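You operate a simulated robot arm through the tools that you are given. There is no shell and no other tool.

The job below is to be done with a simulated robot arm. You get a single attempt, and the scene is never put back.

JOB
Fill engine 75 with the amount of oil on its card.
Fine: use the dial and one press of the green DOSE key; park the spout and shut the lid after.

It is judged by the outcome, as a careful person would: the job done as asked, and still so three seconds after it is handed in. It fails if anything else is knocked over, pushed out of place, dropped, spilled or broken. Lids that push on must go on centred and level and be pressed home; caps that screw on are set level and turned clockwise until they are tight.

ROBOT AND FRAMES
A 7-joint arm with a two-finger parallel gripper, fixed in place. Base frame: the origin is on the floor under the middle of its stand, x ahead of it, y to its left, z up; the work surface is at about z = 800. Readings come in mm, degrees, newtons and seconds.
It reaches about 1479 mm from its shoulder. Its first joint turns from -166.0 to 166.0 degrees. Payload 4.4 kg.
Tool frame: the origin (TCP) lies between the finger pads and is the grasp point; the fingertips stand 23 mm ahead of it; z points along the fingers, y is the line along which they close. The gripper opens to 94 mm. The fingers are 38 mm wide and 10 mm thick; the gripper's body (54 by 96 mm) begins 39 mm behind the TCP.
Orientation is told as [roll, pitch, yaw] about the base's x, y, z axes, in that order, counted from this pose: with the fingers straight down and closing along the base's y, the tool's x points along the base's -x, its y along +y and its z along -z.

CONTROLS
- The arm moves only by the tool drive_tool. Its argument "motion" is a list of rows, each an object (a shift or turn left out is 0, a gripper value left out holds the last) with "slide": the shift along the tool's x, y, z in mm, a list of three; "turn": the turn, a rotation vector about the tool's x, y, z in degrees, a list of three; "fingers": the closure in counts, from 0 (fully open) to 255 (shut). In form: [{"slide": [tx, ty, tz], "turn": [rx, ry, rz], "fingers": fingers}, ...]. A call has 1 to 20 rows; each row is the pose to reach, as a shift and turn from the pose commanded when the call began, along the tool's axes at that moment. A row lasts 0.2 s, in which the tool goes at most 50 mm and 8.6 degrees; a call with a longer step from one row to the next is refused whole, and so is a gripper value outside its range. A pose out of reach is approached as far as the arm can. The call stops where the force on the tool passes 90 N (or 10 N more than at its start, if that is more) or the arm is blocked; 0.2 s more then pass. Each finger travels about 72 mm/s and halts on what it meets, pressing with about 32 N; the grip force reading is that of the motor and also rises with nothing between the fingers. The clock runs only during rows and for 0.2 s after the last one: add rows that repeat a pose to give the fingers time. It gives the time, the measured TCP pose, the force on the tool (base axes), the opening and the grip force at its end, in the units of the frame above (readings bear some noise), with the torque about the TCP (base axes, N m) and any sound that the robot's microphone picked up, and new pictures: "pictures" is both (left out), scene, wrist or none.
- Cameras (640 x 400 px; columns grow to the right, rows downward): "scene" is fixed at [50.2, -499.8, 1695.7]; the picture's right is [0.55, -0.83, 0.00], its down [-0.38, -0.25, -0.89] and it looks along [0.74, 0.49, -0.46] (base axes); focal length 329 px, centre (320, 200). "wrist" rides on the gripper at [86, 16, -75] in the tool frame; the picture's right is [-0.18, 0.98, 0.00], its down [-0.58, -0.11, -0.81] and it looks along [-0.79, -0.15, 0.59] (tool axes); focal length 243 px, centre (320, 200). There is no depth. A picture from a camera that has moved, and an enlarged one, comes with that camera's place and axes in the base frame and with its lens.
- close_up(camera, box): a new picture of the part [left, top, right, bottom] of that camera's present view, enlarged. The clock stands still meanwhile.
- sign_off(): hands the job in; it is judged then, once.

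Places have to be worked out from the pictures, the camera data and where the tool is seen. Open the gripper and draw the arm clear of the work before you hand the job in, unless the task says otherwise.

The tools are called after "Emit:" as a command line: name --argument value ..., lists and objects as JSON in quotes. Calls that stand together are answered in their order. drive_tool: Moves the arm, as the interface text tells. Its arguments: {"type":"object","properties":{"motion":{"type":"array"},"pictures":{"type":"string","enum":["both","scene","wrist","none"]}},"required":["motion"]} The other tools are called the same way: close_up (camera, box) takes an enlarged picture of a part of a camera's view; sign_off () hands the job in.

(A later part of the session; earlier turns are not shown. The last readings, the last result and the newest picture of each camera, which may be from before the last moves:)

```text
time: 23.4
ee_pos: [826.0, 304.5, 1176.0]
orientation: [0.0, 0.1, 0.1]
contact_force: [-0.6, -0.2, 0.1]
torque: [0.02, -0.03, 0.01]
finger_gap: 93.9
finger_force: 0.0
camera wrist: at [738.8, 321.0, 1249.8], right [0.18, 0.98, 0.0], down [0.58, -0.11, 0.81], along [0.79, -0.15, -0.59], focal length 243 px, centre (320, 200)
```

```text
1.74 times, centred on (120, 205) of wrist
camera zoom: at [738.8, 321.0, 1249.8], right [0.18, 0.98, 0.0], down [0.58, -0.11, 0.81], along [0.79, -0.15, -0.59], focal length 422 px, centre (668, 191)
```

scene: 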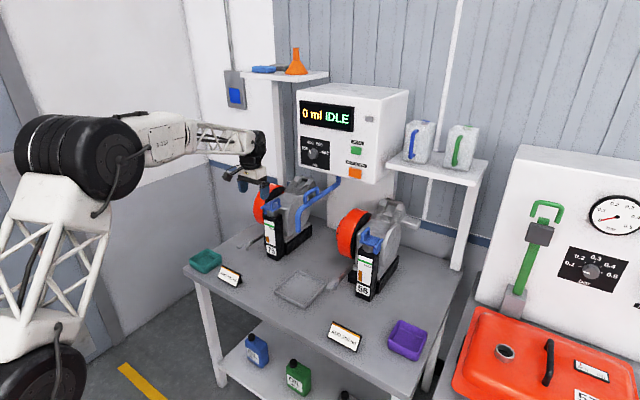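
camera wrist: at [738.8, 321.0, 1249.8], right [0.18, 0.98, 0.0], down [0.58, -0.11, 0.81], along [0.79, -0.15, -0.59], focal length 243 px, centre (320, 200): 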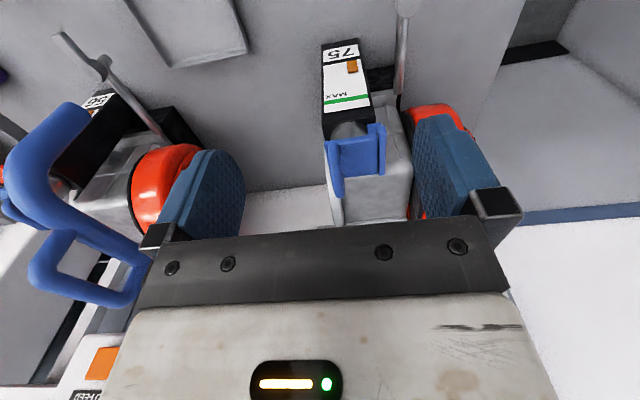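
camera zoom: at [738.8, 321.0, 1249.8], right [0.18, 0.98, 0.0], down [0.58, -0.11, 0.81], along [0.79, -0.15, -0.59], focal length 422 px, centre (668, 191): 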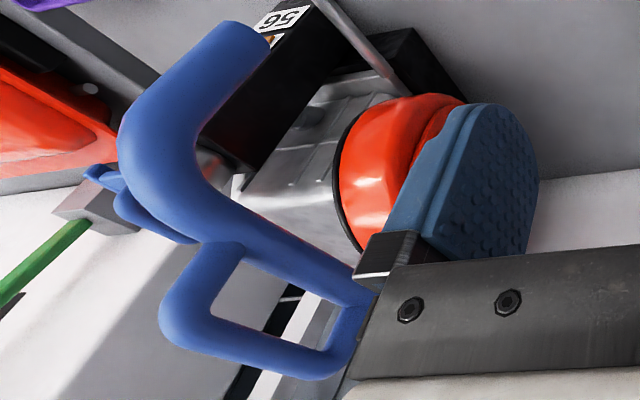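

I place the lid plate at x 907–966, y 294–348, z≈1050, with the hinge at y≈355 and the arch bar along x at about (936, 301, 1077). I'll move above the arch with the fingers half open.

Emit:
drive_tool --motion '[{"slide": [-30, -1, 10], "fingers": 146}, {"slide": [-60, -2, 20], "fingers": 146}, {"slide": [-90, -3, 34], "fingers": 146}, {"slide": [-110, -3.5, 46], "fingers": 146}, {"slide": [-110, -3.5, 46], "fingers": 146}]'

Emit:
close_up --camera "scene" --box '[245, 165, 325, 225]'

Emit:
close_up --camera "wrist" --box '[200, 40, 440, 240]'

```text
time: 24.6
ee_pos: [936.2, 302.3, 1128.9]
orientation: [0.0, 0.0, 0.1]
contact_force: [-0.5, -0.8, 0.3]
torque: [0.0, -0.01, -0.03]
finger_gap: 40.1
finger_force: 0.1
camera wrist: at [849.3, 317.8, 1203.0], right [0.18, 0.98, 0.0], down [0.58, -0.11, 0.81], along [0.79, -0.15, -0.59], focal length 243 px, centre (320, 200)
```

scene: 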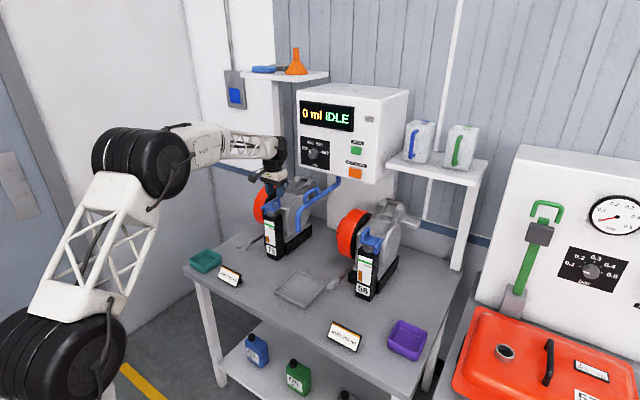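
wrist: 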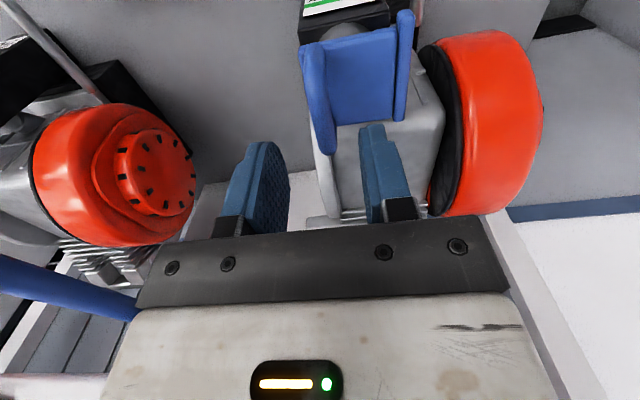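

```text
6.67 times, centred on (285, 195) of scene
camera zoom: at [50.2, -499.8, 1695.7], right [0.55, -0.83, 0.0], down [-0.38, -0.25, -0.89], along [0.74, 0.49, -0.46], focal length 2196 px, centre (553, 233)
```

zoom: 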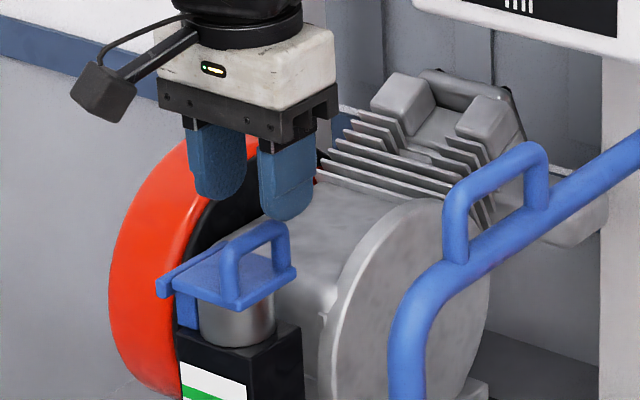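

```text
2.00 times, centred on (320, 140) of wrist
camera zoom: at [849.3, 317.8, 1203.0], right [0.18, 0.98, 0.0], down [0.58, -0.11, 0.81], along [0.79, -0.15, -0.59], focal length 485 px, centre (320, 320)
```

zoom: 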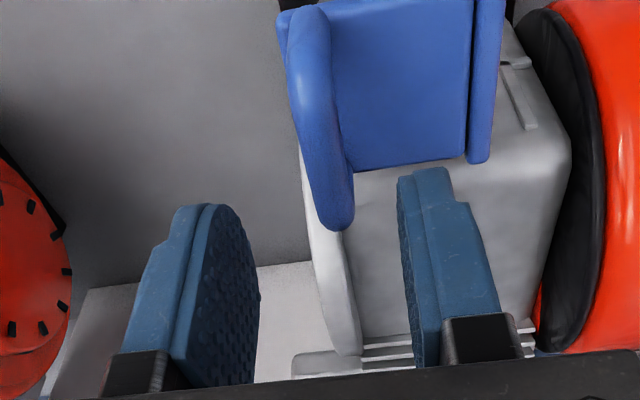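

The arch bar centre is at about y 303, z 1078, and the fingers straddle it. I'll descend to TCP z≈1083, which keeps the tips about 10 mm above the plate, and close on the bar.

Emit:
drive_tool --motion '[{"slide": [0, 1, 16], "fingers": 146}, {"slide": [0, 1, 32], "fingers": 146}, {"slide": [0, 1, 46], "fingers": 146}, {"slide": [0, 1, 46], "fingers": 255}, {"slide": [0, 1, 46], "fingers": 255}, {"slide": [0, 1, 46], "fingers": 255}]'

Emit:
close_up --camera "scene" --box '[245, 175, 325, 235]'

Emit:
close_up --camera "wrist" --box '[200, 40, 440, 240]'

```text
time: 26.0
ee_pos: [935.1, 303.4, 1082.0]
orientation: [0.0, 0.0, 0.1]
contact_force: [7.0, 16.7, -2.1]
torque: [0.02, -0.32, -0.26]
finger_gap: 11.2
finger_force: 45.7
camera wrist: at [847.4, 319.3, 1156.9], right [0.18, 0.98, 0.0], down [0.58, -0.11, 0.81], along [0.79, -0.15, -0.59], focal length 243 px, centre (320, 200)
```

scene: 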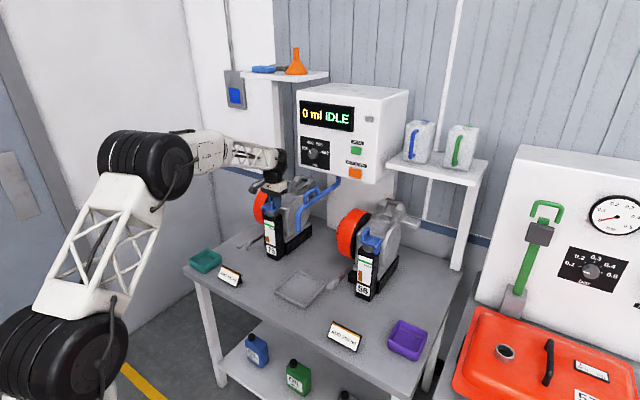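
wrist: 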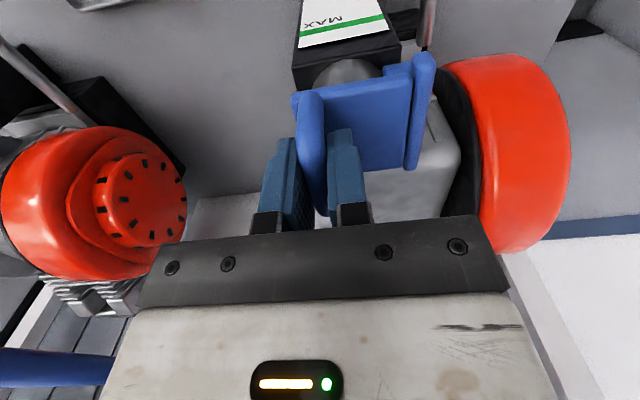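

```text
6.67 times, centred on (285, 205) of scene
camera zoom: at [50.2, -499.8, 1695.7], right [0.55, -0.83, 0.0], down [-0.38, -0.25, -0.89], along [0.74, 0.49, -0.46], focal length 2196 px, centre (553, 167)
```

zoom: 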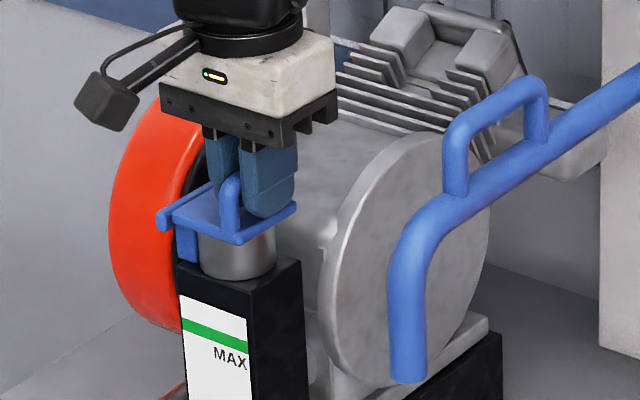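

```text
2.00 times, centred on (320, 140) of wrist
camera zoom: at [847.4, 319.3, 1156.9], right [0.18, 0.98, 0.0], down [0.58, -0.11, 0.81], along [0.79, -0.15, -0.59], focal length 485 px, centre (320, 320)
```

zoom: 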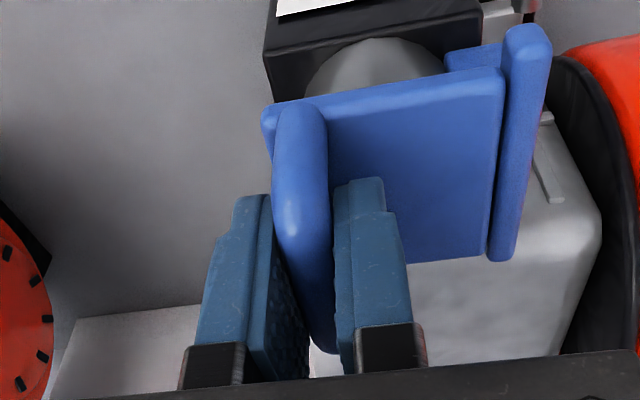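

The bar is gripped with an 11 mm gap. I'll lift the lid along its hinge arc to about 30°, keeping the fingers vertical and watching the force.

Emit:
drive_tool --motion '[{"slide": [0, 2.8, -4.4]}, {"slide": [0, 6, -8.6]}, {"slide": [0, 9.6, -12.4]}, {"slide": [0, 13.4, -16]}, {"slide": [0, 17.6, -19.2]}, {"slide": [0, 22, -22]}, {"slide": [0, 22, -22]}]'

Emit:
close_up --camera "scene" --box '[245, 175, 325, 235]'

Emit:
close_up --camera "wrist" --box '[200, 40, 440, 240]'

```text
time: 27.4
ee_pos: [935.0, 321.5, 1108.7]
orientation: [-0.1, 0.0, 0.0]
contact_force: [-16.7, -19.4, 8.0]
torque: [-0.81, 0.65, -0.93]
finger_gap: 16.8
finger_force: 45.1
stopped in row 7: the force on the tool passed its limit at 101 N (the readings are from after the stop); the commanded pose is now the measured one
camera wrist: at [848.0, 337.6, 1183.1], right [0.18, 0.98, 0.0], down [0.58, -0.11, 0.81], along [0.79, -0.15, -0.59], focal length 243 px, centre (320, 200)
```

scene: 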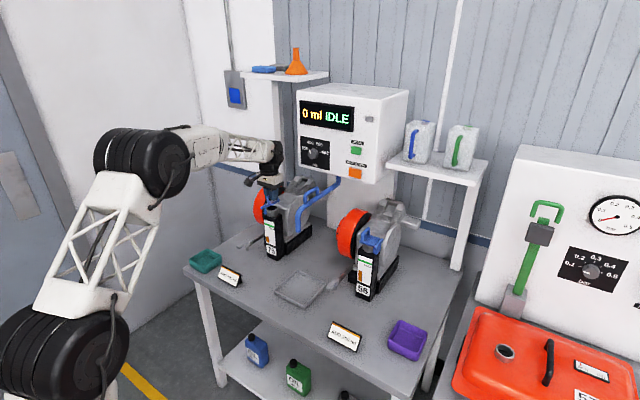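
wrist: 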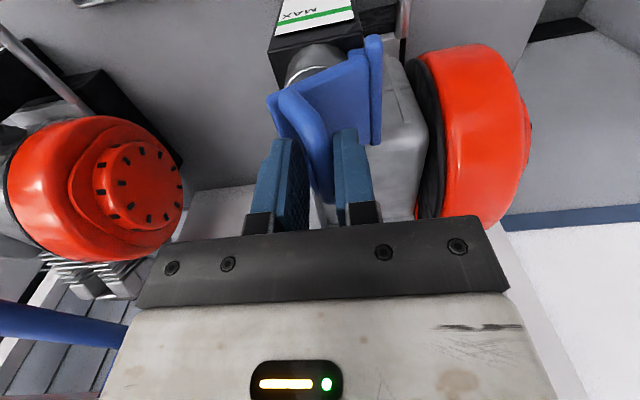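

```text
6.67 times, centred on (285, 205) of scene
camera zoom: at [50.2, -499.8, 1695.7], right [0.55, -0.83, 0.0], down [-0.38, -0.25, -0.89], along [0.74, 0.49, -0.46], focal length 2196 px, centre (553, 167)
```

zoom: 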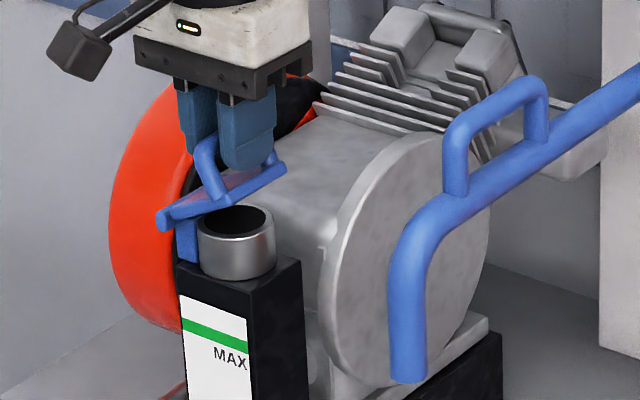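

```text
2.00 times, centred on (320, 140) of wrist
camera zoom: at [848.0, 337.6, 1183.1], right [0.18, 0.98, 0.0], down [0.58, -0.11, 0.81], along [0.79, -0.15, -0.59], focal length 485 px, centre (320, 320)
```

zoom: 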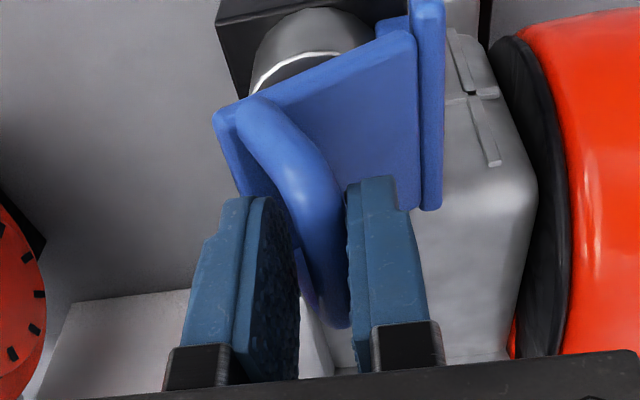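

The lid opened to roughly 28° and the filler hole is visible. The arch legs are wedging between the vertical pads, though (gap 17 mm, force over 90 N). I'll tilt the gripper to follow the arch and relieve that.

Emit:
drive_tool --motion '[{"slide": [0, 0.7, 0.2], "turn": [6, 0, 0]}, {"slide": [0, 1.4, 0.3], "turn": [12, 0, 0]}, {"slide": [0, 2.1, 0.5], "turn": [18, 0, 0]}, {"slide": [0, 2.8, 0.7], "turn": [24, 0, 0]}, {"slide": [0, 2.8, 0.7], "turn": [27, 0, 0]}, {"slide": [0, 2.8, 0.7], "turn": [27, 0, 0]}]'

Emit:
close_up --camera "scene" --box '[245, 165, 325, 225]'

Emit:
close_up --camera "wrist" --box '[200, 40, 440, 240]'

```text
time: 28.9
ee_pos: [936.3, 326.1, 1106.6]
orientation: [-27.0, -0.1, 0.0]
contact_force: [-2.8, -2.6, 7.6]
torque: [0.07, -0.56, 0.41]
finger_gap: 11.8
finger_force: 45.0
camera wrist: at [848.4, 373.7, 1165.8], right [0.18, 0.87, -0.45], down [0.58, 0.27, 0.77], along [0.79, -0.4, -0.46], focal length 243 px, centre (320, 200)
```

scene: 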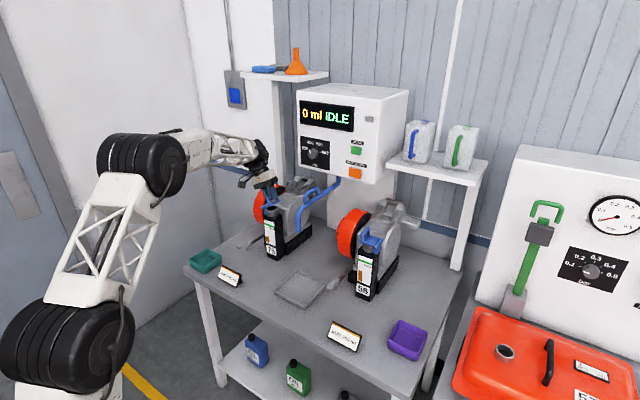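
wrist: 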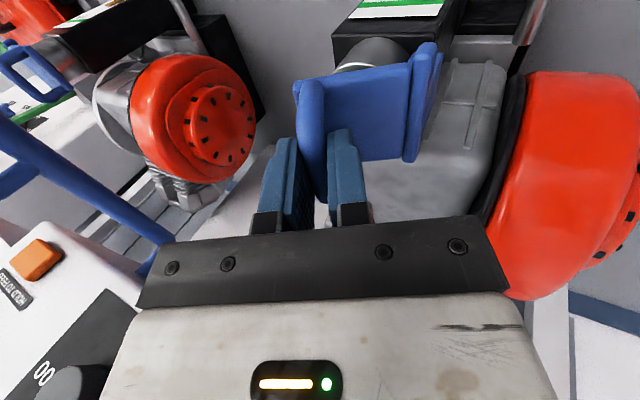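

```text
6.67 times, centred on (285, 195) of scene
camera zoom: at [50.2, -499.8, 1695.7], right [0.55, -0.83, 0.0], down [-0.38, -0.25, -0.89], along [0.74, 0.49, -0.46], focal length 2196 px, centre (553, 233)
```

zoom: 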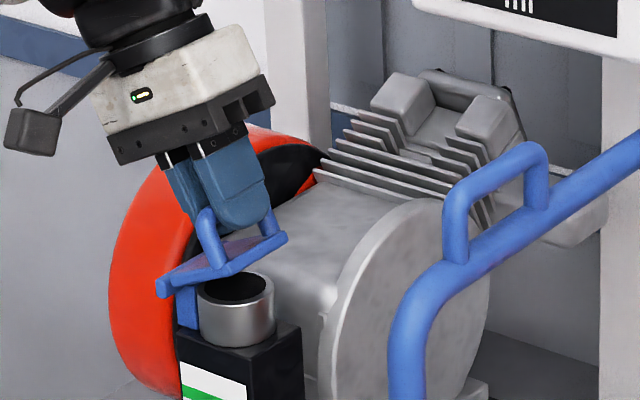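

```text
2.00 times, centred on (320, 140) of wrist
camera zoom: at [848.4, 373.7, 1165.8], right [0.18, 0.87, -0.45], down [0.58, 0.27, 0.77], along [0.79, -0.4, -0.46], focal length 485 px, centre (320, 320)
```

zoom: 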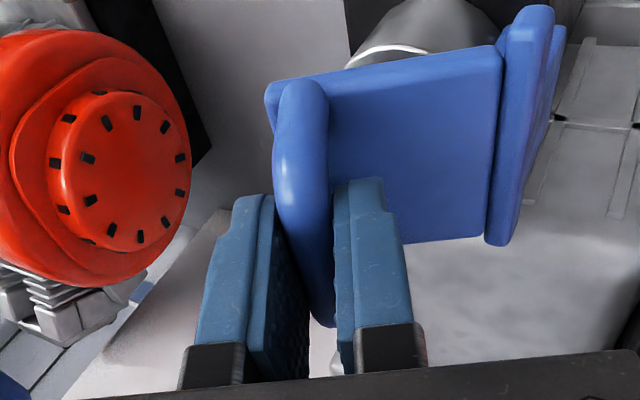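

The wedge is gone: gap 11.8 mm, low force, and the lid is at about 27° in line with the gripper. I'll rotate gripper and lid together about the hinge (y≈357, z≈1048) by another 30°.

Emit:
drive_tool --motion '[{"slide": [0, 4.3, -5.4], "turn": [6, 0, 0]}, {"slide": [0, 9.2, -10.4], "turn": [12, 0, 0]}, {"slide": [0, 14.4, -14.9], "turn": [18, 0, 0]}, {"slide": [0, 20.2, -18.7], "turn": [24, 0, 0]}, {"slide": [0, 26.3, -21.9], "turn": [30, 0, 0]}, {"slide": [0, 26.3, -21.9], "turn": [30, 0, 0]}]'

Emit:
close_up --camera "scene" --box '[235, 155, 325, 225]'

Emit:
close_up --camera "wrist" --box '[200, 40, 440, 240]'

```text
time: 30.2
ee_pos: [937.1, 358.1, 1113.3]
orientation: [-57.2, 0.1, 0.0]
contact_force: [-24.8, -2.5, -28.9]
torque: [0.05, 0.07, -0.52]
finger_gap: 11.3
finger_force: 45.2
camera wrist: at [848.8, 430.6, 1139.6], right [0.18, 0.53, -0.83], down [0.58, 0.62, 0.53], along [0.79, -0.58, -0.2], focal length 243 px, centre (320, 200)
```

scene: 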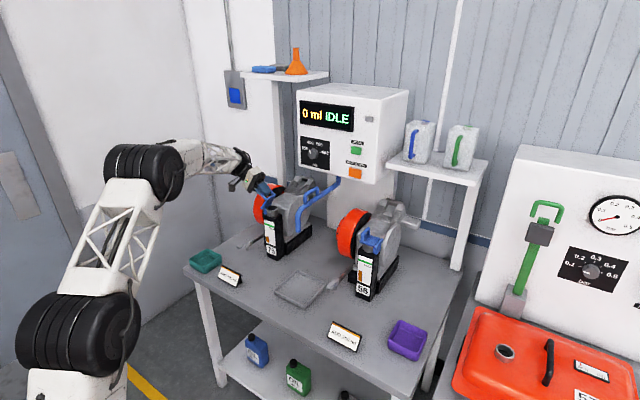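
wrist: 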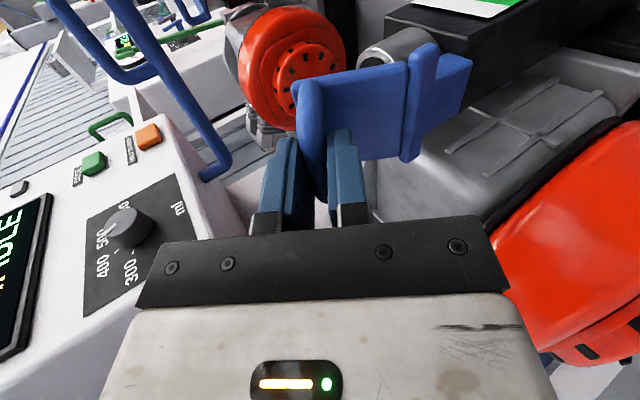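

```text
5.71 times, centred on (280, 190) of scene
camera zoom: at [50.2, -499.8, 1695.7], right [0.55, -0.83, 0.0], down [-0.38, -0.25, -0.89], along [0.74, 0.49, -0.46], focal length 1882 px, centre (549, 257)
```

zoom: 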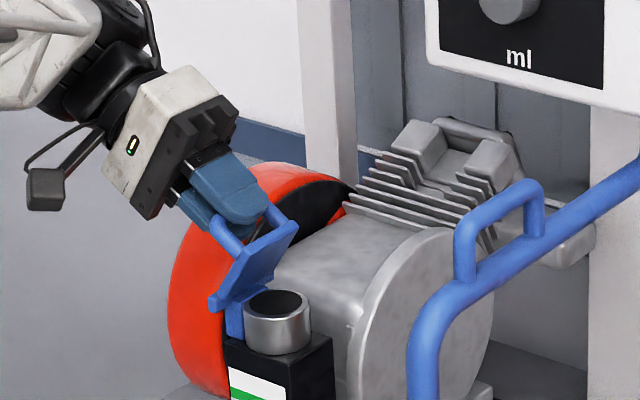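

```text
2.00 times, centred on (320, 140) of wrist
camera zoom: at [848.8, 430.6, 1139.6], right [0.18, 0.53, -0.83], down [0.58, 0.62, 0.53], along [0.79, -0.58, -0.2], focal length 485 px, centre (320, 320)
```

zoom: 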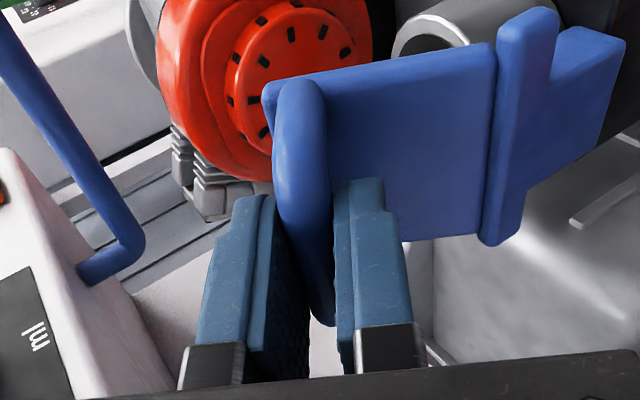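

The lid is at about 57° and still gripped cleanly. I'll continue another 30° about the hinge at (355, 1049.5), with small corrections to relieve the downward and −x pull.

Emit:
drive_tool --motion '[{"slide": [1, 4.95, -4.5], "turn": [6, 0, 0]}, {"slide": [1.5, 9.6, -9.3], "turn": [12, 0, 0]}, {"slide": [1.5, 14.7, -13.5], "turn": [18, 0, 0]}, {"slide": [1.5, 20.2, -17.1], "turn": [24, 0, 0]}, {"slide": [1.5, 26, -20.1], "turn": [30, 0, 0]}, {"slide": [1.5, 26, -20.1], "turn": [30, 0, 0]}]'

Emit:
close_up --camera "scene" --box '[235, 155, 325, 225]'

Emit:
close_up --camera "wrist" --box '[200, 40, 640, 315]'

```text
time: 31.5
ee_pos: [933.4, 382.1, 1105.9]
orientation: [-85.1, 0.0, 0.3]
contact_force: [48.6, 4.8, -9.7]
torque: [0.59, -0.88, 1.13]
finger_gap: 12.0
finger_force: 44.5
stopped in row 6: the force on the tool passed its limit at 160 N (the readings are from after the stop); the commanded pose is now the measured one
camera wrist: at [845.7, 458.7, 1095.2], right [0.19, 0.08, -0.98], down [0.58, 0.8, 0.18], along [0.8, -0.6, 0.1], focal length 243 px, centre (320, 200)
```

scene: 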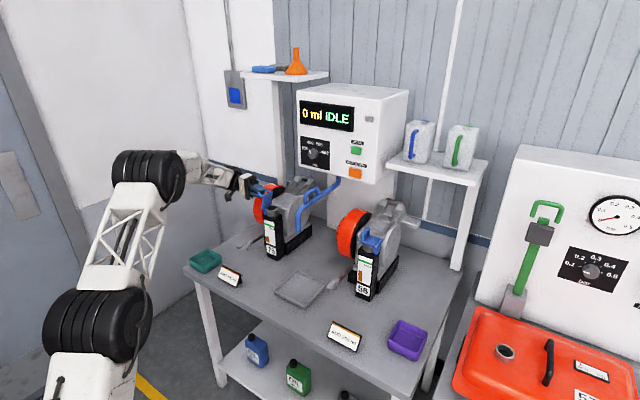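
wrist: 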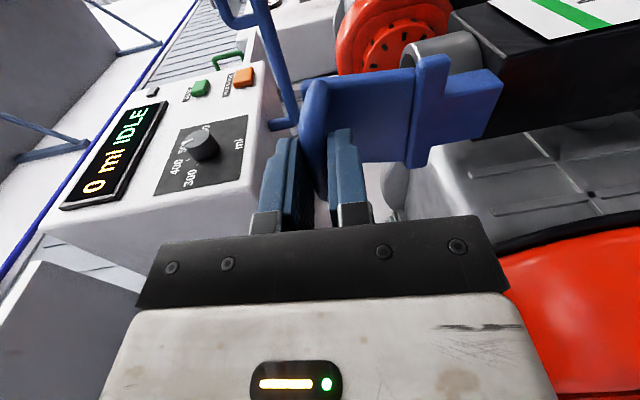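

```text
5.71 times, centred on (280, 190) of scene
camera zoom: at [50.2, -499.8, 1695.7], right [0.55, -0.83, 0.0], down [-0.38, -0.25, -0.89], along [0.74, 0.49, -0.46], focal length 1882 px, centre (549, 257)
```

zoom: 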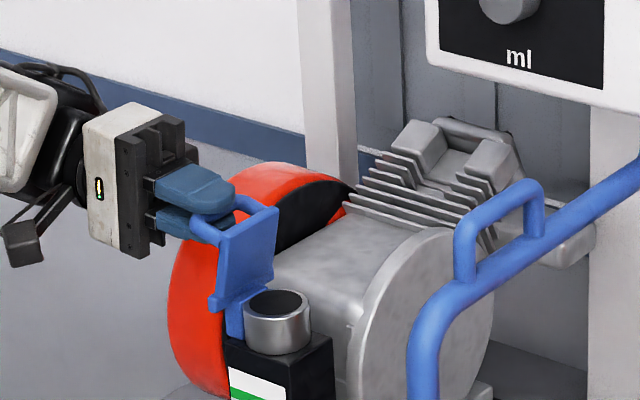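

```text
1.45 times, centred on (420, 178) of wrist
camera zoom: at [845.7, 458.7, 1095.2], right [0.19, 0.08, -0.98], down [0.58, 0.8, 0.18], along [0.8, -0.6, 0.1], focal length 353 px, centre (174, 233)
```

zoom: 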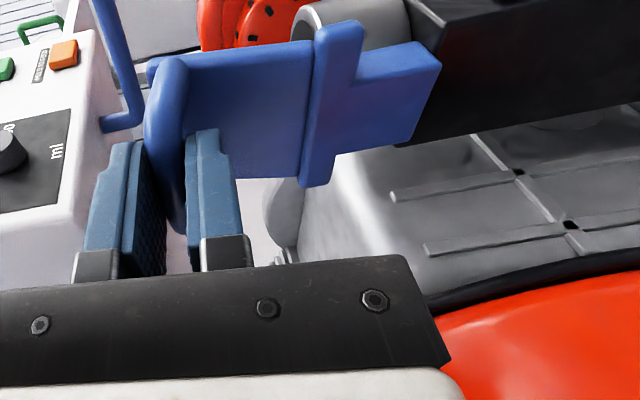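

The force spiked near 87°, so either the lid is near its stop or there is side friction in x. I'll relieve x by moving +1.5 mm and nudge slightly further along the arc without rotating the hand, watching which way the force goes.

Emit:
drive_tool --motion '[{"slide": [-1, 0, 0]}, {"slide": [-1.5, 0.6, -0.9]}, {"slide": [-1.5, 1.2, -2.2]}, {"slide": [-1.5, 1.2, -2.2]}]' --pictures "none"

```text
time: 32.5
ee_pos: [932.5, 385.5, 1104.4]
orientation: [-85.1, 0.0, 0.2]
contact_force: [-8.6, -9.6, -21.3]
torque: [0.21, -0.37, -0.42]
finger_gap: 11.5
finger_force: 45.6
```

Forces stayed modest, so that wasn't a hard stop. I'll push about 5° further along the arc.

Emit:
drive_tool --motion '[{"slide": [0, 1.5, -1.5]}, {"slide": [0, 2.8, -3]}, {"slide": [0, 4, -4.5]}, {"slide": [0, 4, -4.5]}]'

Emit:
close_up --camera "scene" --box '[235, 155, 325, 225]'

Emit:
close_up --camera "wrist" --box '[200, 0, 640, 275]'

```text
time: 33.5
ee_pos: [933.4, 389.9, 1102.4]
orientation: [-85.2, -0.1, 0.3]
contact_force: [-9.9, -9.3, -14.8]
torque: [0.05, 0.24, -0.45]
finger_gap: 11.1
finger_force: 44.6
camera wrist: at [846.0, 466.0, 1092.3], right [0.19, 0.08, -0.98], down [0.58, 0.8, 0.18], along [0.8, -0.6, 0.1], focal length 243 px, centre (320, 200)
```

scene: 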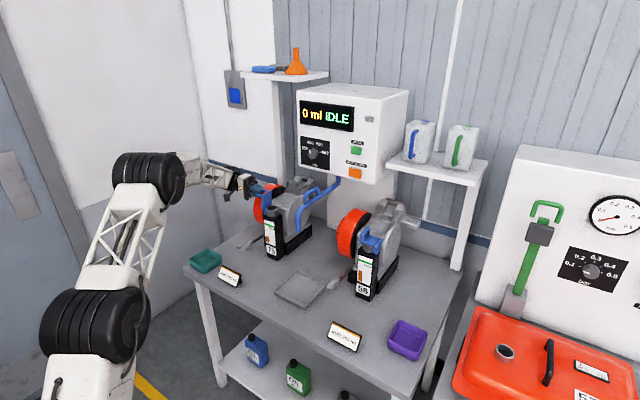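
wrist: 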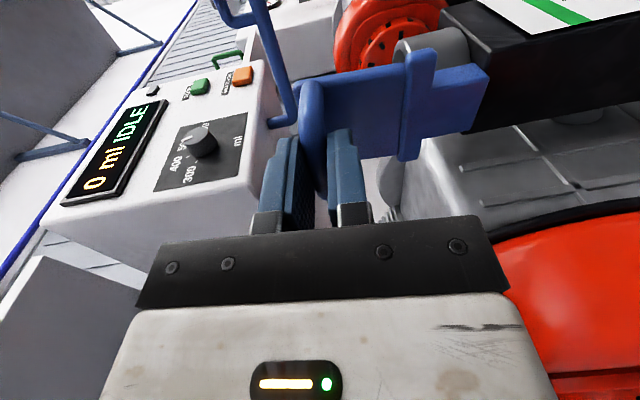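

```text
5.71 times, centred on (280, 190) of scene
camera zoom: at [50.2, -499.8, 1695.7], right [0.55, -0.83, 0.0], down [-0.38, -0.25, -0.89], along [0.74, 0.49, -0.46], focal length 1882 px, centre (549, 257)
```

zoom: 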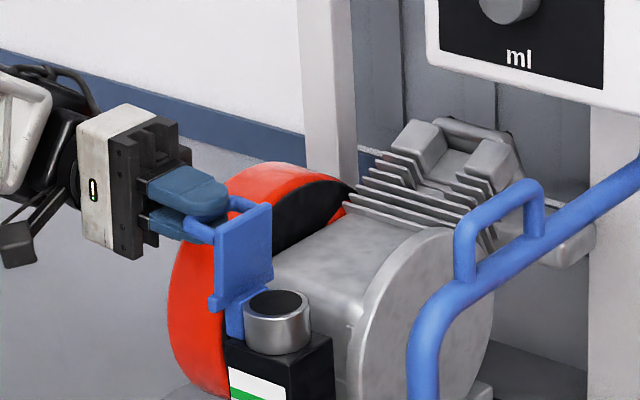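

```text
1.45 times, centred on (420, 138) of wrist
camera zoom: at [846.0, 466.0, 1092.3], right [0.19, 0.08, -0.98], down [0.58, 0.8, 0.18], along [0.8, -0.6, 0.1], focal length 353 px, centre (174, 291)
```

zoom: 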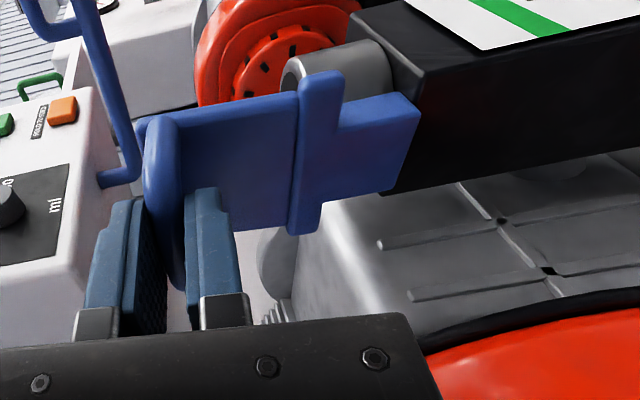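

The lid is now slightly past vertical. I'll go another ~5° so it should stay open on its own, then check.

Emit:
drive_tool --motion '[{"slide": [0, 1.7, -1.5]}, {"slide": [0, 3.4, -3]}, {"slide": [0, 5, -4.4]}, {"slide": [0, 5, -4.4]}]' --pictures "scene"

Emit:
close_up --camera "scene" --box '[235, 155, 325, 225]'

```text
time: 34.5
ee_pos: [933.8, 395.7, 1099.0]
orientation: [-85.1, -0.2, 0.2]
contact_force: [-19.4, 2.2, 11.6]
torque: [-0.4, 0.69, -1.08]
finger_gap: 11.3
finger_force: 45.0
```

scene: 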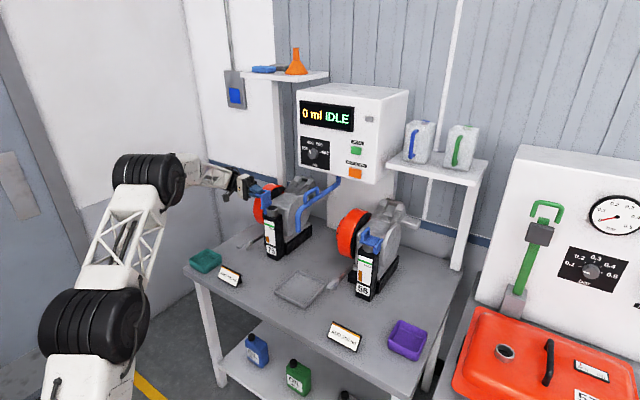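

```text
5.71 times, centred on (280, 190) of scene
camera zoom: at [50.2, -499.8, 1695.7], right [0.55, -0.83, 0.0], down [-0.38, -0.25, -0.89], along [0.74, 0.49, -0.46], focal length 1882 px, centre (549, 257)
```

zoom: 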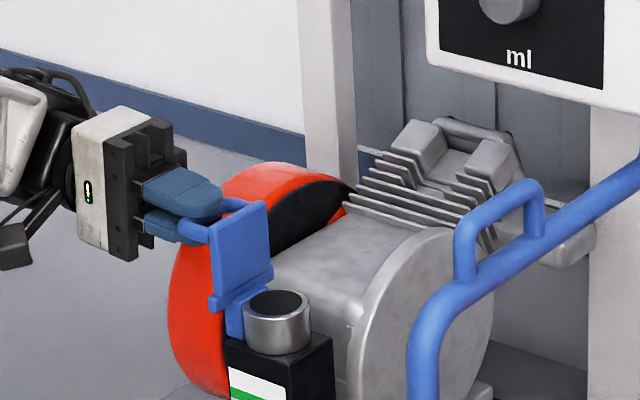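

The lid is at about 95°. I'll open the fingers slightly so they still straddle the bar, and see which way the lid settles.

Emit:
drive_tool --motion '[{"fingers": 195}, {"fingers": 190}, {"fingers": 190}, {"fingers": 190}]' --pictures "wrist"

Emit:
close_up --camera "scene" --box '[235, 155, 325, 225]'

Emit:
close_up --camera "wrist" --box '[200, 0, 520, 200]'

```text
time: 35.5
ee_pos: [933.9, 395.0, 1098.3]
orientation: [-85.1, -0.1, 0.3]
contact_force: [-0.3, -0.3, -0.6]
torque: [-0.02, 0.01, 0.01]
finger_gap: 24.1
finger_force: 0.3
camera wrist: at [846.6, 470.9, 1087.2], right [0.19, 0.08, -0.98], down [0.58, 0.8, 0.18], along [0.8, -0.6, 0.1], focal length 243 px, centre (320, 200)
```

wrist: 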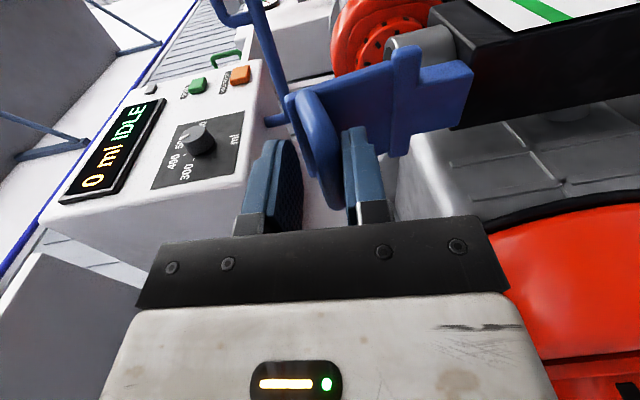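

```text
5.71 times, centred on (280, 190) of scene
camera zoom: at [50.2, -499.8, 1695.7], right [0.55, -0.83, 0.0], down [-0.38, -0.25, -0.89], along [0.74, 0.49, -0.46], focal length 1882 px, centre (549, 257)
```

zoom: 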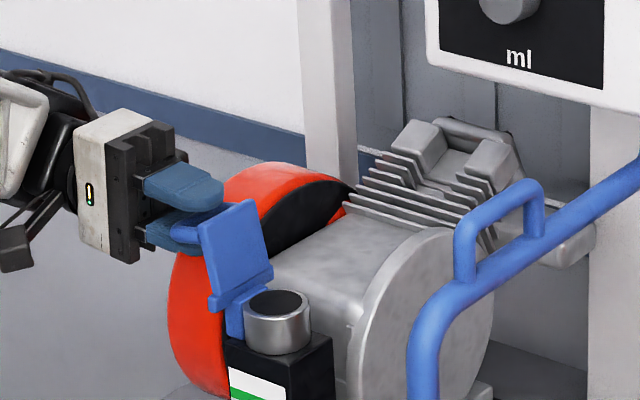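

```text
2.00 times, centred on (360, 100) of wrist
camera zoom: at [846.6, 470.9, 1087.2], right [0.19, 0.08, -0.98], down [0.58, 0.8, 0.18], along [0.8, -0.6, 0.1], focal length 485 px, centre (240, 400)
```

zoom: 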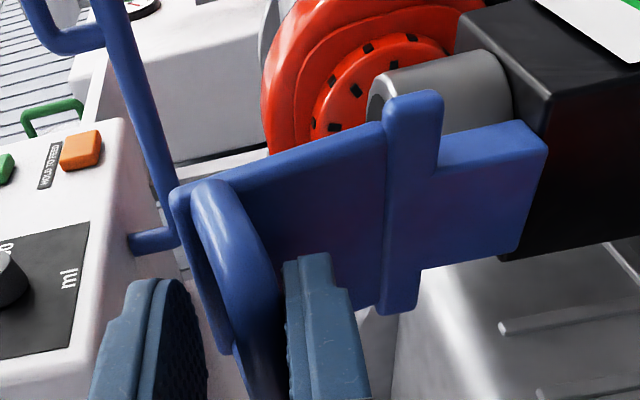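

The lid swung further open, past 100°, and nothing presses on the tool. I'll withdraw along +y until the tips clear the bar, then move up.

Emit:
drive_tool --motion '[{"slide": [0, 0, -15], "fingers": 180}, {"slide": [0, 0, -32], "fingers": 180}, {"slide": [0, 0, -50], "fingers": 180}, {"slide": [0, -25, -55]}, {"slide": [0, -60, -55]}, {"slide": [0, -100, -55]}, {"slide": [0, -140, -50]}, {"slide": [0, -140, -50]}]'

Emit:
close_up --camera "scene" --box '[235, 155, 325, 225]'

```text
time: 37.3
ee_pos: [894.5, 392.7, 1125.9]
orientation: [-85.1, -0.1, 0.4]
contact_force: [0.7, -0.2, 0.0]
torque: [0.04, 0.03, 0.01]
finger_gap: 27.6
finger_force: 0.0
out of reach, approached as far as the arm can: row 1, 2, 3, 4, 5, 6, 7, 8
camera wrist: at [806.2, 468.2, 1115.5], right [0.19, 0.09, -0.98], down [0.58, 0.8, 0.18], along [0.8, -0.6, 0.1], focal length 243 px, centre (320, 200)
```

scene: 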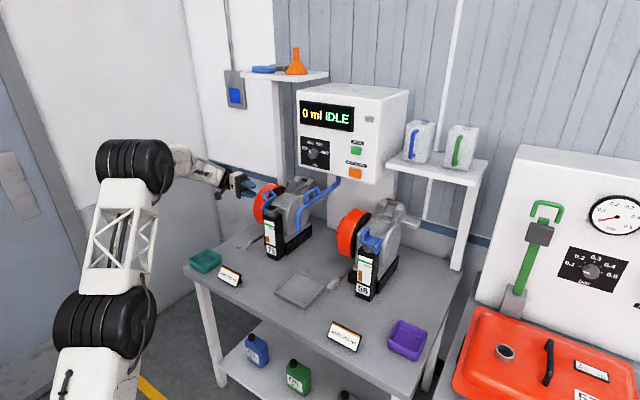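
wrist: 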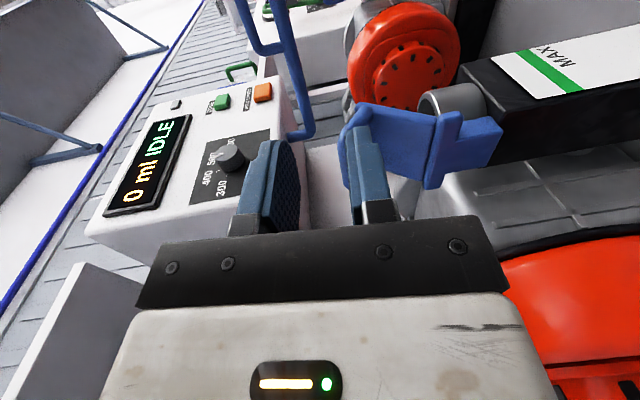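

```text
5.71 times, centred on (280, 190) of scene
camera zoom: at [50.2, -499.8, 1695.7], right [0.55, -0.83, 0.0], down [-0.38, -0.25, -0.89], along [0.74, 0.49, -0.46], focal length 1882 px, centre (549, 257)
```

zoom: 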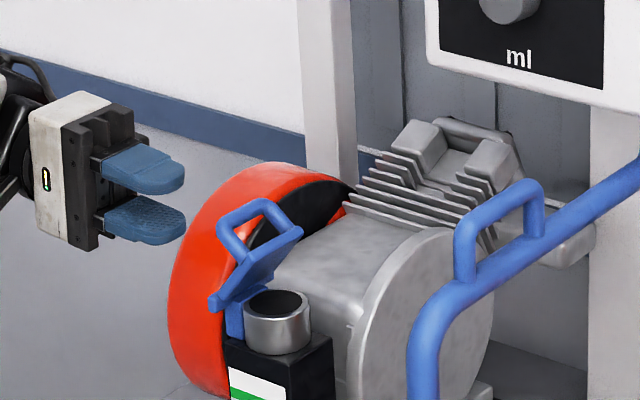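

The +y withdrawal was out of reach and the arm slid sideways and up instead, taking the lid back to roughly 50–60°. I'll zoom in and wait a moment to see whether the lid holds there.

Emit:
drive_tool --motion '[{"slide": [0, 0, 0]}, {"slide": [0, 0, 0]}]' --pictures "none"

Emit:
close_up --camera "scene" --box '[235, 165, 305, 225]'

Emit:
close_up --camera "wrist" --box '[220, 60, 540, 260]'

```text
time: 37.9
ee_pos: [893.8, 392.9, 1125.1]
orientation: [-85.1, -0.1, 0.3]
contact_force: [-0.5, -0.4, 0.3]
torque: [0.04, -0.01, -0.02]
finger_gap: 27.6
finger_force: 0.0
```

```text
6.67 times, centred on (270, 195) of scene
camera zoom: at [50.2, -499.8, 1695.7], right [0.55, -0.83, 0.0], down [-0.38, -0.25, -0.89], along [0.74, 0.49, -0.46], focal length 2196 px, centre (653, 233)
```

zoom: 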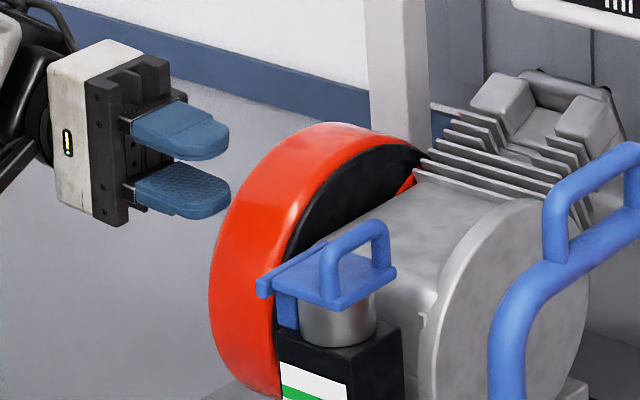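

```text
2.00 times, centred on (380, 160) of wrist
camera zoom: at [806.5, 468.1, 1115.3], right [0.19, 0.09, -0.98], down [0.58, 0.8, 0.18], along [0.8, -0.6, 0.1], focal length 485 px, centre (200, 280)
```

zoom: 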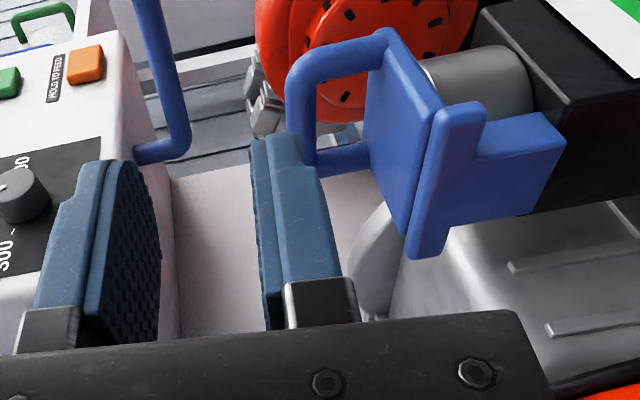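

The lid has fallen shut with no harm done: the hinge is free-moving, and it only stays open past vertical. I'll return above the arch with the fingers pointing down and repeat the opening, and this time exit sideways along −x, which is reachable.

Emit:
drive_tool --motion '[{"slide": [-3.8, -2.9, 7.9], "turn": [-7.74, 0, 0], "fingers": 146}, {"slide": [-7.6, -5.9, 15.7], "turn": [-15.5, 0, 0]}, {"slide": [-11.4, -8.8, 23.6], "turn": [-23.2, 0, 0]}, {"slide": [-15.2, -11.8, 31.4], "turn": [-30.9, 0, 0]}, {"slide": [-19, -14.7, 39.3], "turn": [-38.7, 0, 0]}, {"slide": [-22.7, -17.7, 47.1], "turn": [-46.4, 0, 0]}, {"slide": [-26.5, -20.6, 55], "turn": [-54.2, 0, 0]}, {"slide": [-30.3, -23.6, 62.8], "turn": [-61.9, 0, 0]}, {"slide": [-34.1, -26.5, 70.7], "turn": [-69.6, 0, 0]}, {"slide": [-37.9, -29.5, 78.5], "turn": [-77.4, 0, 0]}, {"slide": [-41.7, -32.4, 86.4], "turn": [-85.1, 0, 0]}, {"slide": [-41.7, -32.4, 86.4], "turn": [-85.1, 0, 0]}]'

Emit:
close_up --camera "scene" --box '[245, 165, 325, 225]'

Emit:
close_up --camera "wrist" --box '[200, 0, 440, 200]'

```text
time: 40.5
ee_pos: [930.7, 302.2, 1149.8]
orientation: [0.0, -0.2, 0.2]
contact_force: [-0.6, -0.3, 0.5]
torque: [-0.03, 0.02, 0.01]
finger_gap: 40.0
finger_force: 0.0
camera wrist: at [842.9, 317.9, 1223.7], right [0.18, 0.98, 0.0], down [0.58, -0.11, 0.81], along [0.79, -0.14, -0.59], focal length 243 px, centre (320, 200)
```

scene: 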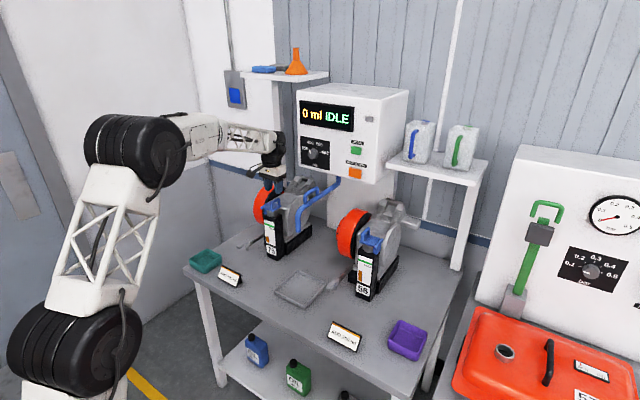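
wrist: 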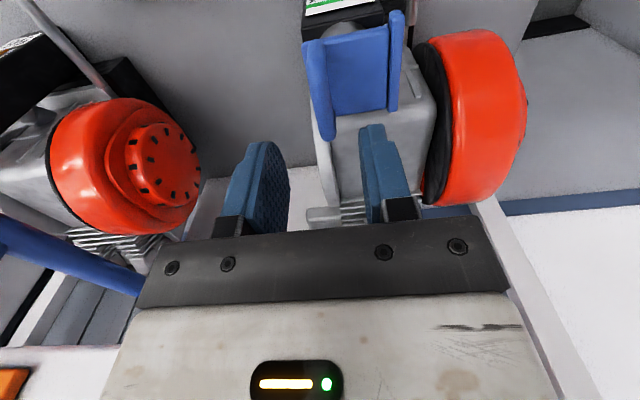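

```text
6.67 times, centred on (285, 195) of scene
camera zoom: at [50.2, -499.8, 1695.7], right [0.55, -0.83, 0.0], down [-0.38, -0.25, -0.89], along [0.74, 0.49, -0.46], focal length 2196 px, centre (553, 233)
```

zoom: 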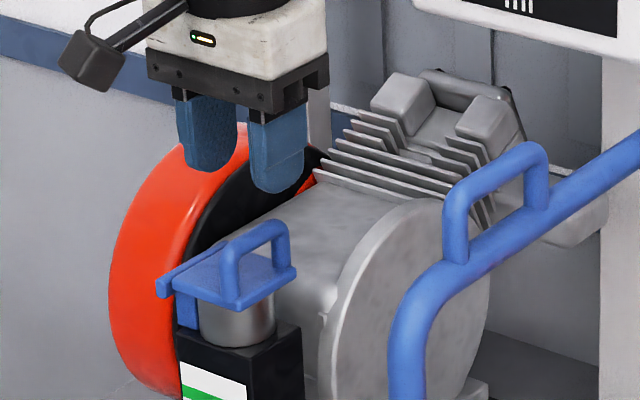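

```text
2.00 times, centred on (320, 100) of wrist
camera zoom: at [842.9, 317.9, 1223.7], right [0.18, 0.98, 0.0], down [0.58, -0.11, 0.81], along [0.79, -0.14, -0.59], focal length 485 px, centre (320, 400)
```

zoom: 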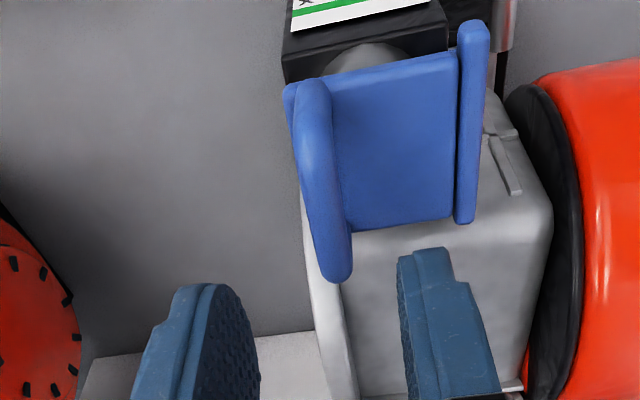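

The lid is closed exactly as before. I'll descend onto the arch again, slightly higher on the bar, and grip.

Emit:
drive_tool --motion '[{"slide": [-3, 1, 22], "fingers": 146}, {"slide": [-4.8, 1.6, 44], "fingers": 146}, {"slide": [-4.8, 1.6, 64], "fingers": 146}, {"slide": [-4.8, 1.6, 64], "fingers": 146}, {"slide": [-4.8, 1.6, 64], "fingers": 255}, {"slide": [-4.8, 1.6, 64], "fingers": 255}, {"slide": [-4.8, 1.6, 64], "fingers": 255}]' --pictures "none"

Emit:
close_up --camera "wrist" --box '[200, 40, 440, 240]'

```text
time: 42.1
ee_pos: [934.5, 303.0, 1085.2]
orientation: [0.0, 0.0, 0.3]
contact_force: [1.4, 7.2, -0.6]
torque: [0.02, -0.12, -0.61]
finger_gap: 11.2
finger_force: 45.1
```

```text
2.00 times, centred on (320, 140) of wrist
camera zoom: at [846.7, 319.2, 1159.2], right [0.18, 0.98, 0.0], down [0.58, -0.11, 0.81], along [0.79, -0.15, -0.59], focal length 485 px, centre (320, 320)
```

zoom: 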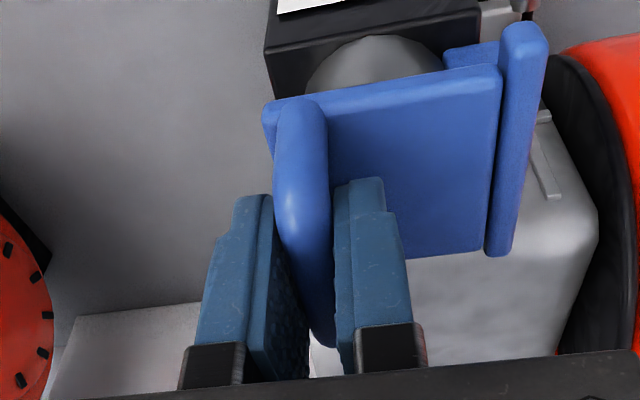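

The bar is gripped again. This time I'll rotate the hand with the lid about the hinge at (355, 1049.5) in one smooth arc to about 78°.

Emit:
drive_tool --motion '[{"slide": [0, 4.0, -5.2], "turn": [6, 0, 0]}, {"slide": [0, 8.5, -9.9], "turn": [12, 0, 0]}, {"slide": [0, 13.5, -14.2], "turn": [18, 0, 0]}, {"slide": [0, 18.9, -17.9], "turn": [24, 0, 0]}, {"slide": [0, 24.6, -21], "turn": [30, 0, 0]}, {"slide": [0, 30.7, -23.5], "turn": [36, 0, 0]}, {"slide": [0, 37, -25.3], "turn": [42, 0, 0]}, {"slide": [0, 43.4, -26.5], "turn": [48, 0, 0]}, {"slide": [0, 50, -27], "turn": [54, 0, 0]}, {"slide": [0, 56.5, -26.9], "turn": [60, 0, 0]}, {"slide": [0, 63, -26], "turn": [66, 0, 0]}, {"slide": [0, 69.4, -24.5], "turn": [72, 0, 0]}, {"slide": [0, 75.5, -22.3], "turn": [78, 0, 0]}, {"slide": [0, 75.5, -22.3], "turn": [78, 0, 0]}]'

Emit:
close_up --camera "scene" --box '[235, 155, 325, 225]'

```text
time: 45.1
ee_pos: [935.3, 377.1, 1104.5]
orientation: [-78.1, 0.0, 0.2]
contact_force: [-0.5, -25.1, -48.6]
torque: [-0.05, -0.07, -0.3]
finger_gap: 11.4
finger_force: 45.6
camera wrist: at [847.6, 453.7, 1103.7], right [0.18, 0.2, -0.96], down [0.58, 0.77, 0.27], along [0.8, -0.61, 0.02], focal length 243 px, centre (320, 200)
```

scene: 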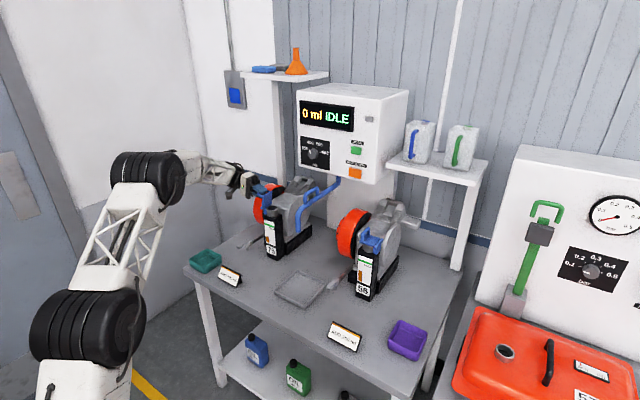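
wrist: 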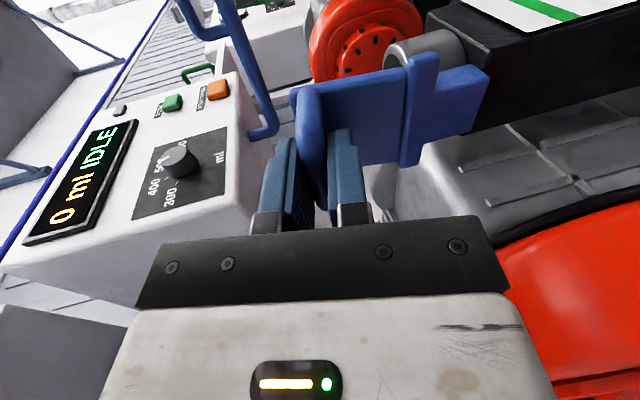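

```text
5.71 times, centred on (280, 190) of scene
camera zoom: at [50.2, -499.8, 1695.7], right [0.55, -0.83, 0.0], down [-0.38, -0.25, -0.89], along [0.74, 0.49, -0.46], focal length 1882 px, centre (549, 257)
```

zoom: 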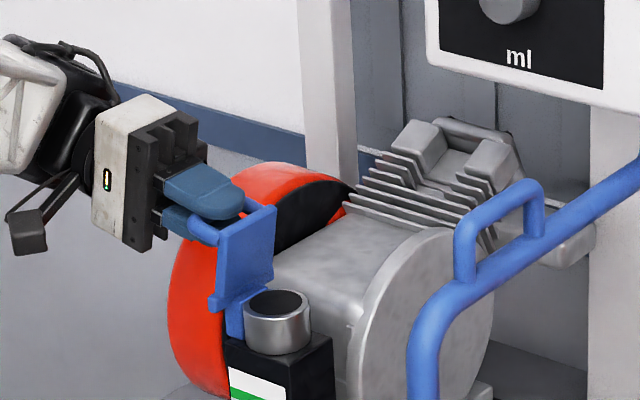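

The lid is near 80° with only a radial pull on the tool. I'll reduce the radius slightly and carry the lid another 20°, mostly by translation.

Emit:
drive_tool --motion '[{"slide": [0, 2.8, -1], "turn": [1, 0, 0]}, {"slide": [0, 5.5, -1.9], "turn": [2, 0, 0]}, {"slide": [0, 7.3, -4], "turn": [3, 0, 0]}, {"slide": [0, 9.1, -6], "turn": [4, 0, 0]}, {"slide": [0, 11, -7.9], "turn": [5, 0, 0]}, {"slide": [0, 13, -9.7], "turn": [5, 0, 0]}, {"slide": [0, 15.2, -11.5], "turn": [5, 0, 0]}, {"slide": [0, 17.3, -13.1], "turn": [5, 0, 0]}, {"slide": [0, 17.3, -13.1], "turn": [5, 0, 0]}]' --pictures "wrist"

Emit:
close_up --camera "scene" --box '[235, 155, 325, 225]'

```text
time: 47.1
ee_pos: [935.7, 396.1, 1095.4]
orientation: [-83.0, -0.3, 0.3]
contact_force: [6.1, -14.5, 17.6]
torque: [-1.43, 0.2, -0.14]
finger_gap: 12.4
finger_force: 44.9
camera wrist: at [847.4, 471.6, 1087.8], right [0.19, 0.12, -0.97], down [0.58, 0.79, 0.21], along [0.8, -0.6, 0.08], focal length 243 px, centre (320, 200)
```

wrist: 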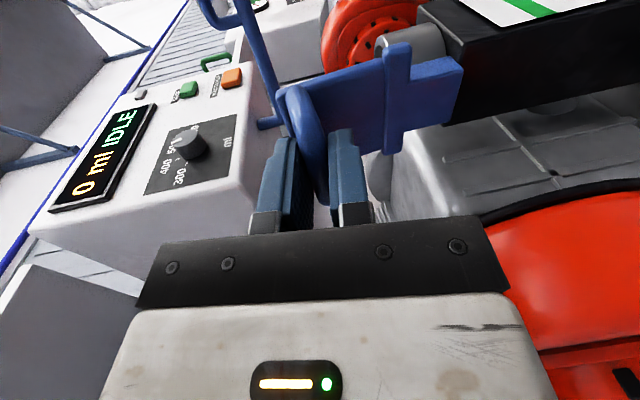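

```text
5.71 times, centred on (280, 190) of scene
camera zoom: at [50.2, -499.8, 1695.7], right [0.55, -0.83, 0.0], down [-0.38, -0.25, -0.89], along [0.74, 0.49, -0.46], focal length 1882 px, centre (549, 257)
```

zoom: 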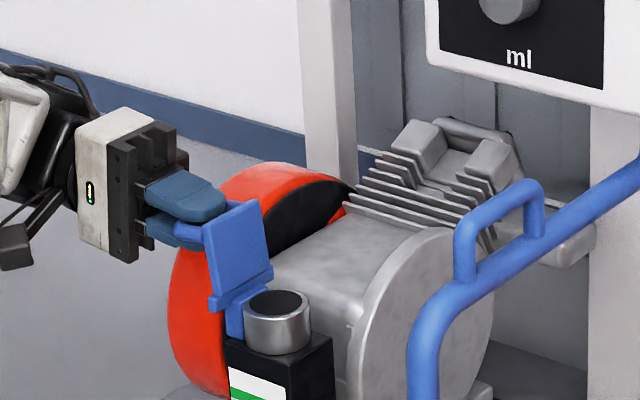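

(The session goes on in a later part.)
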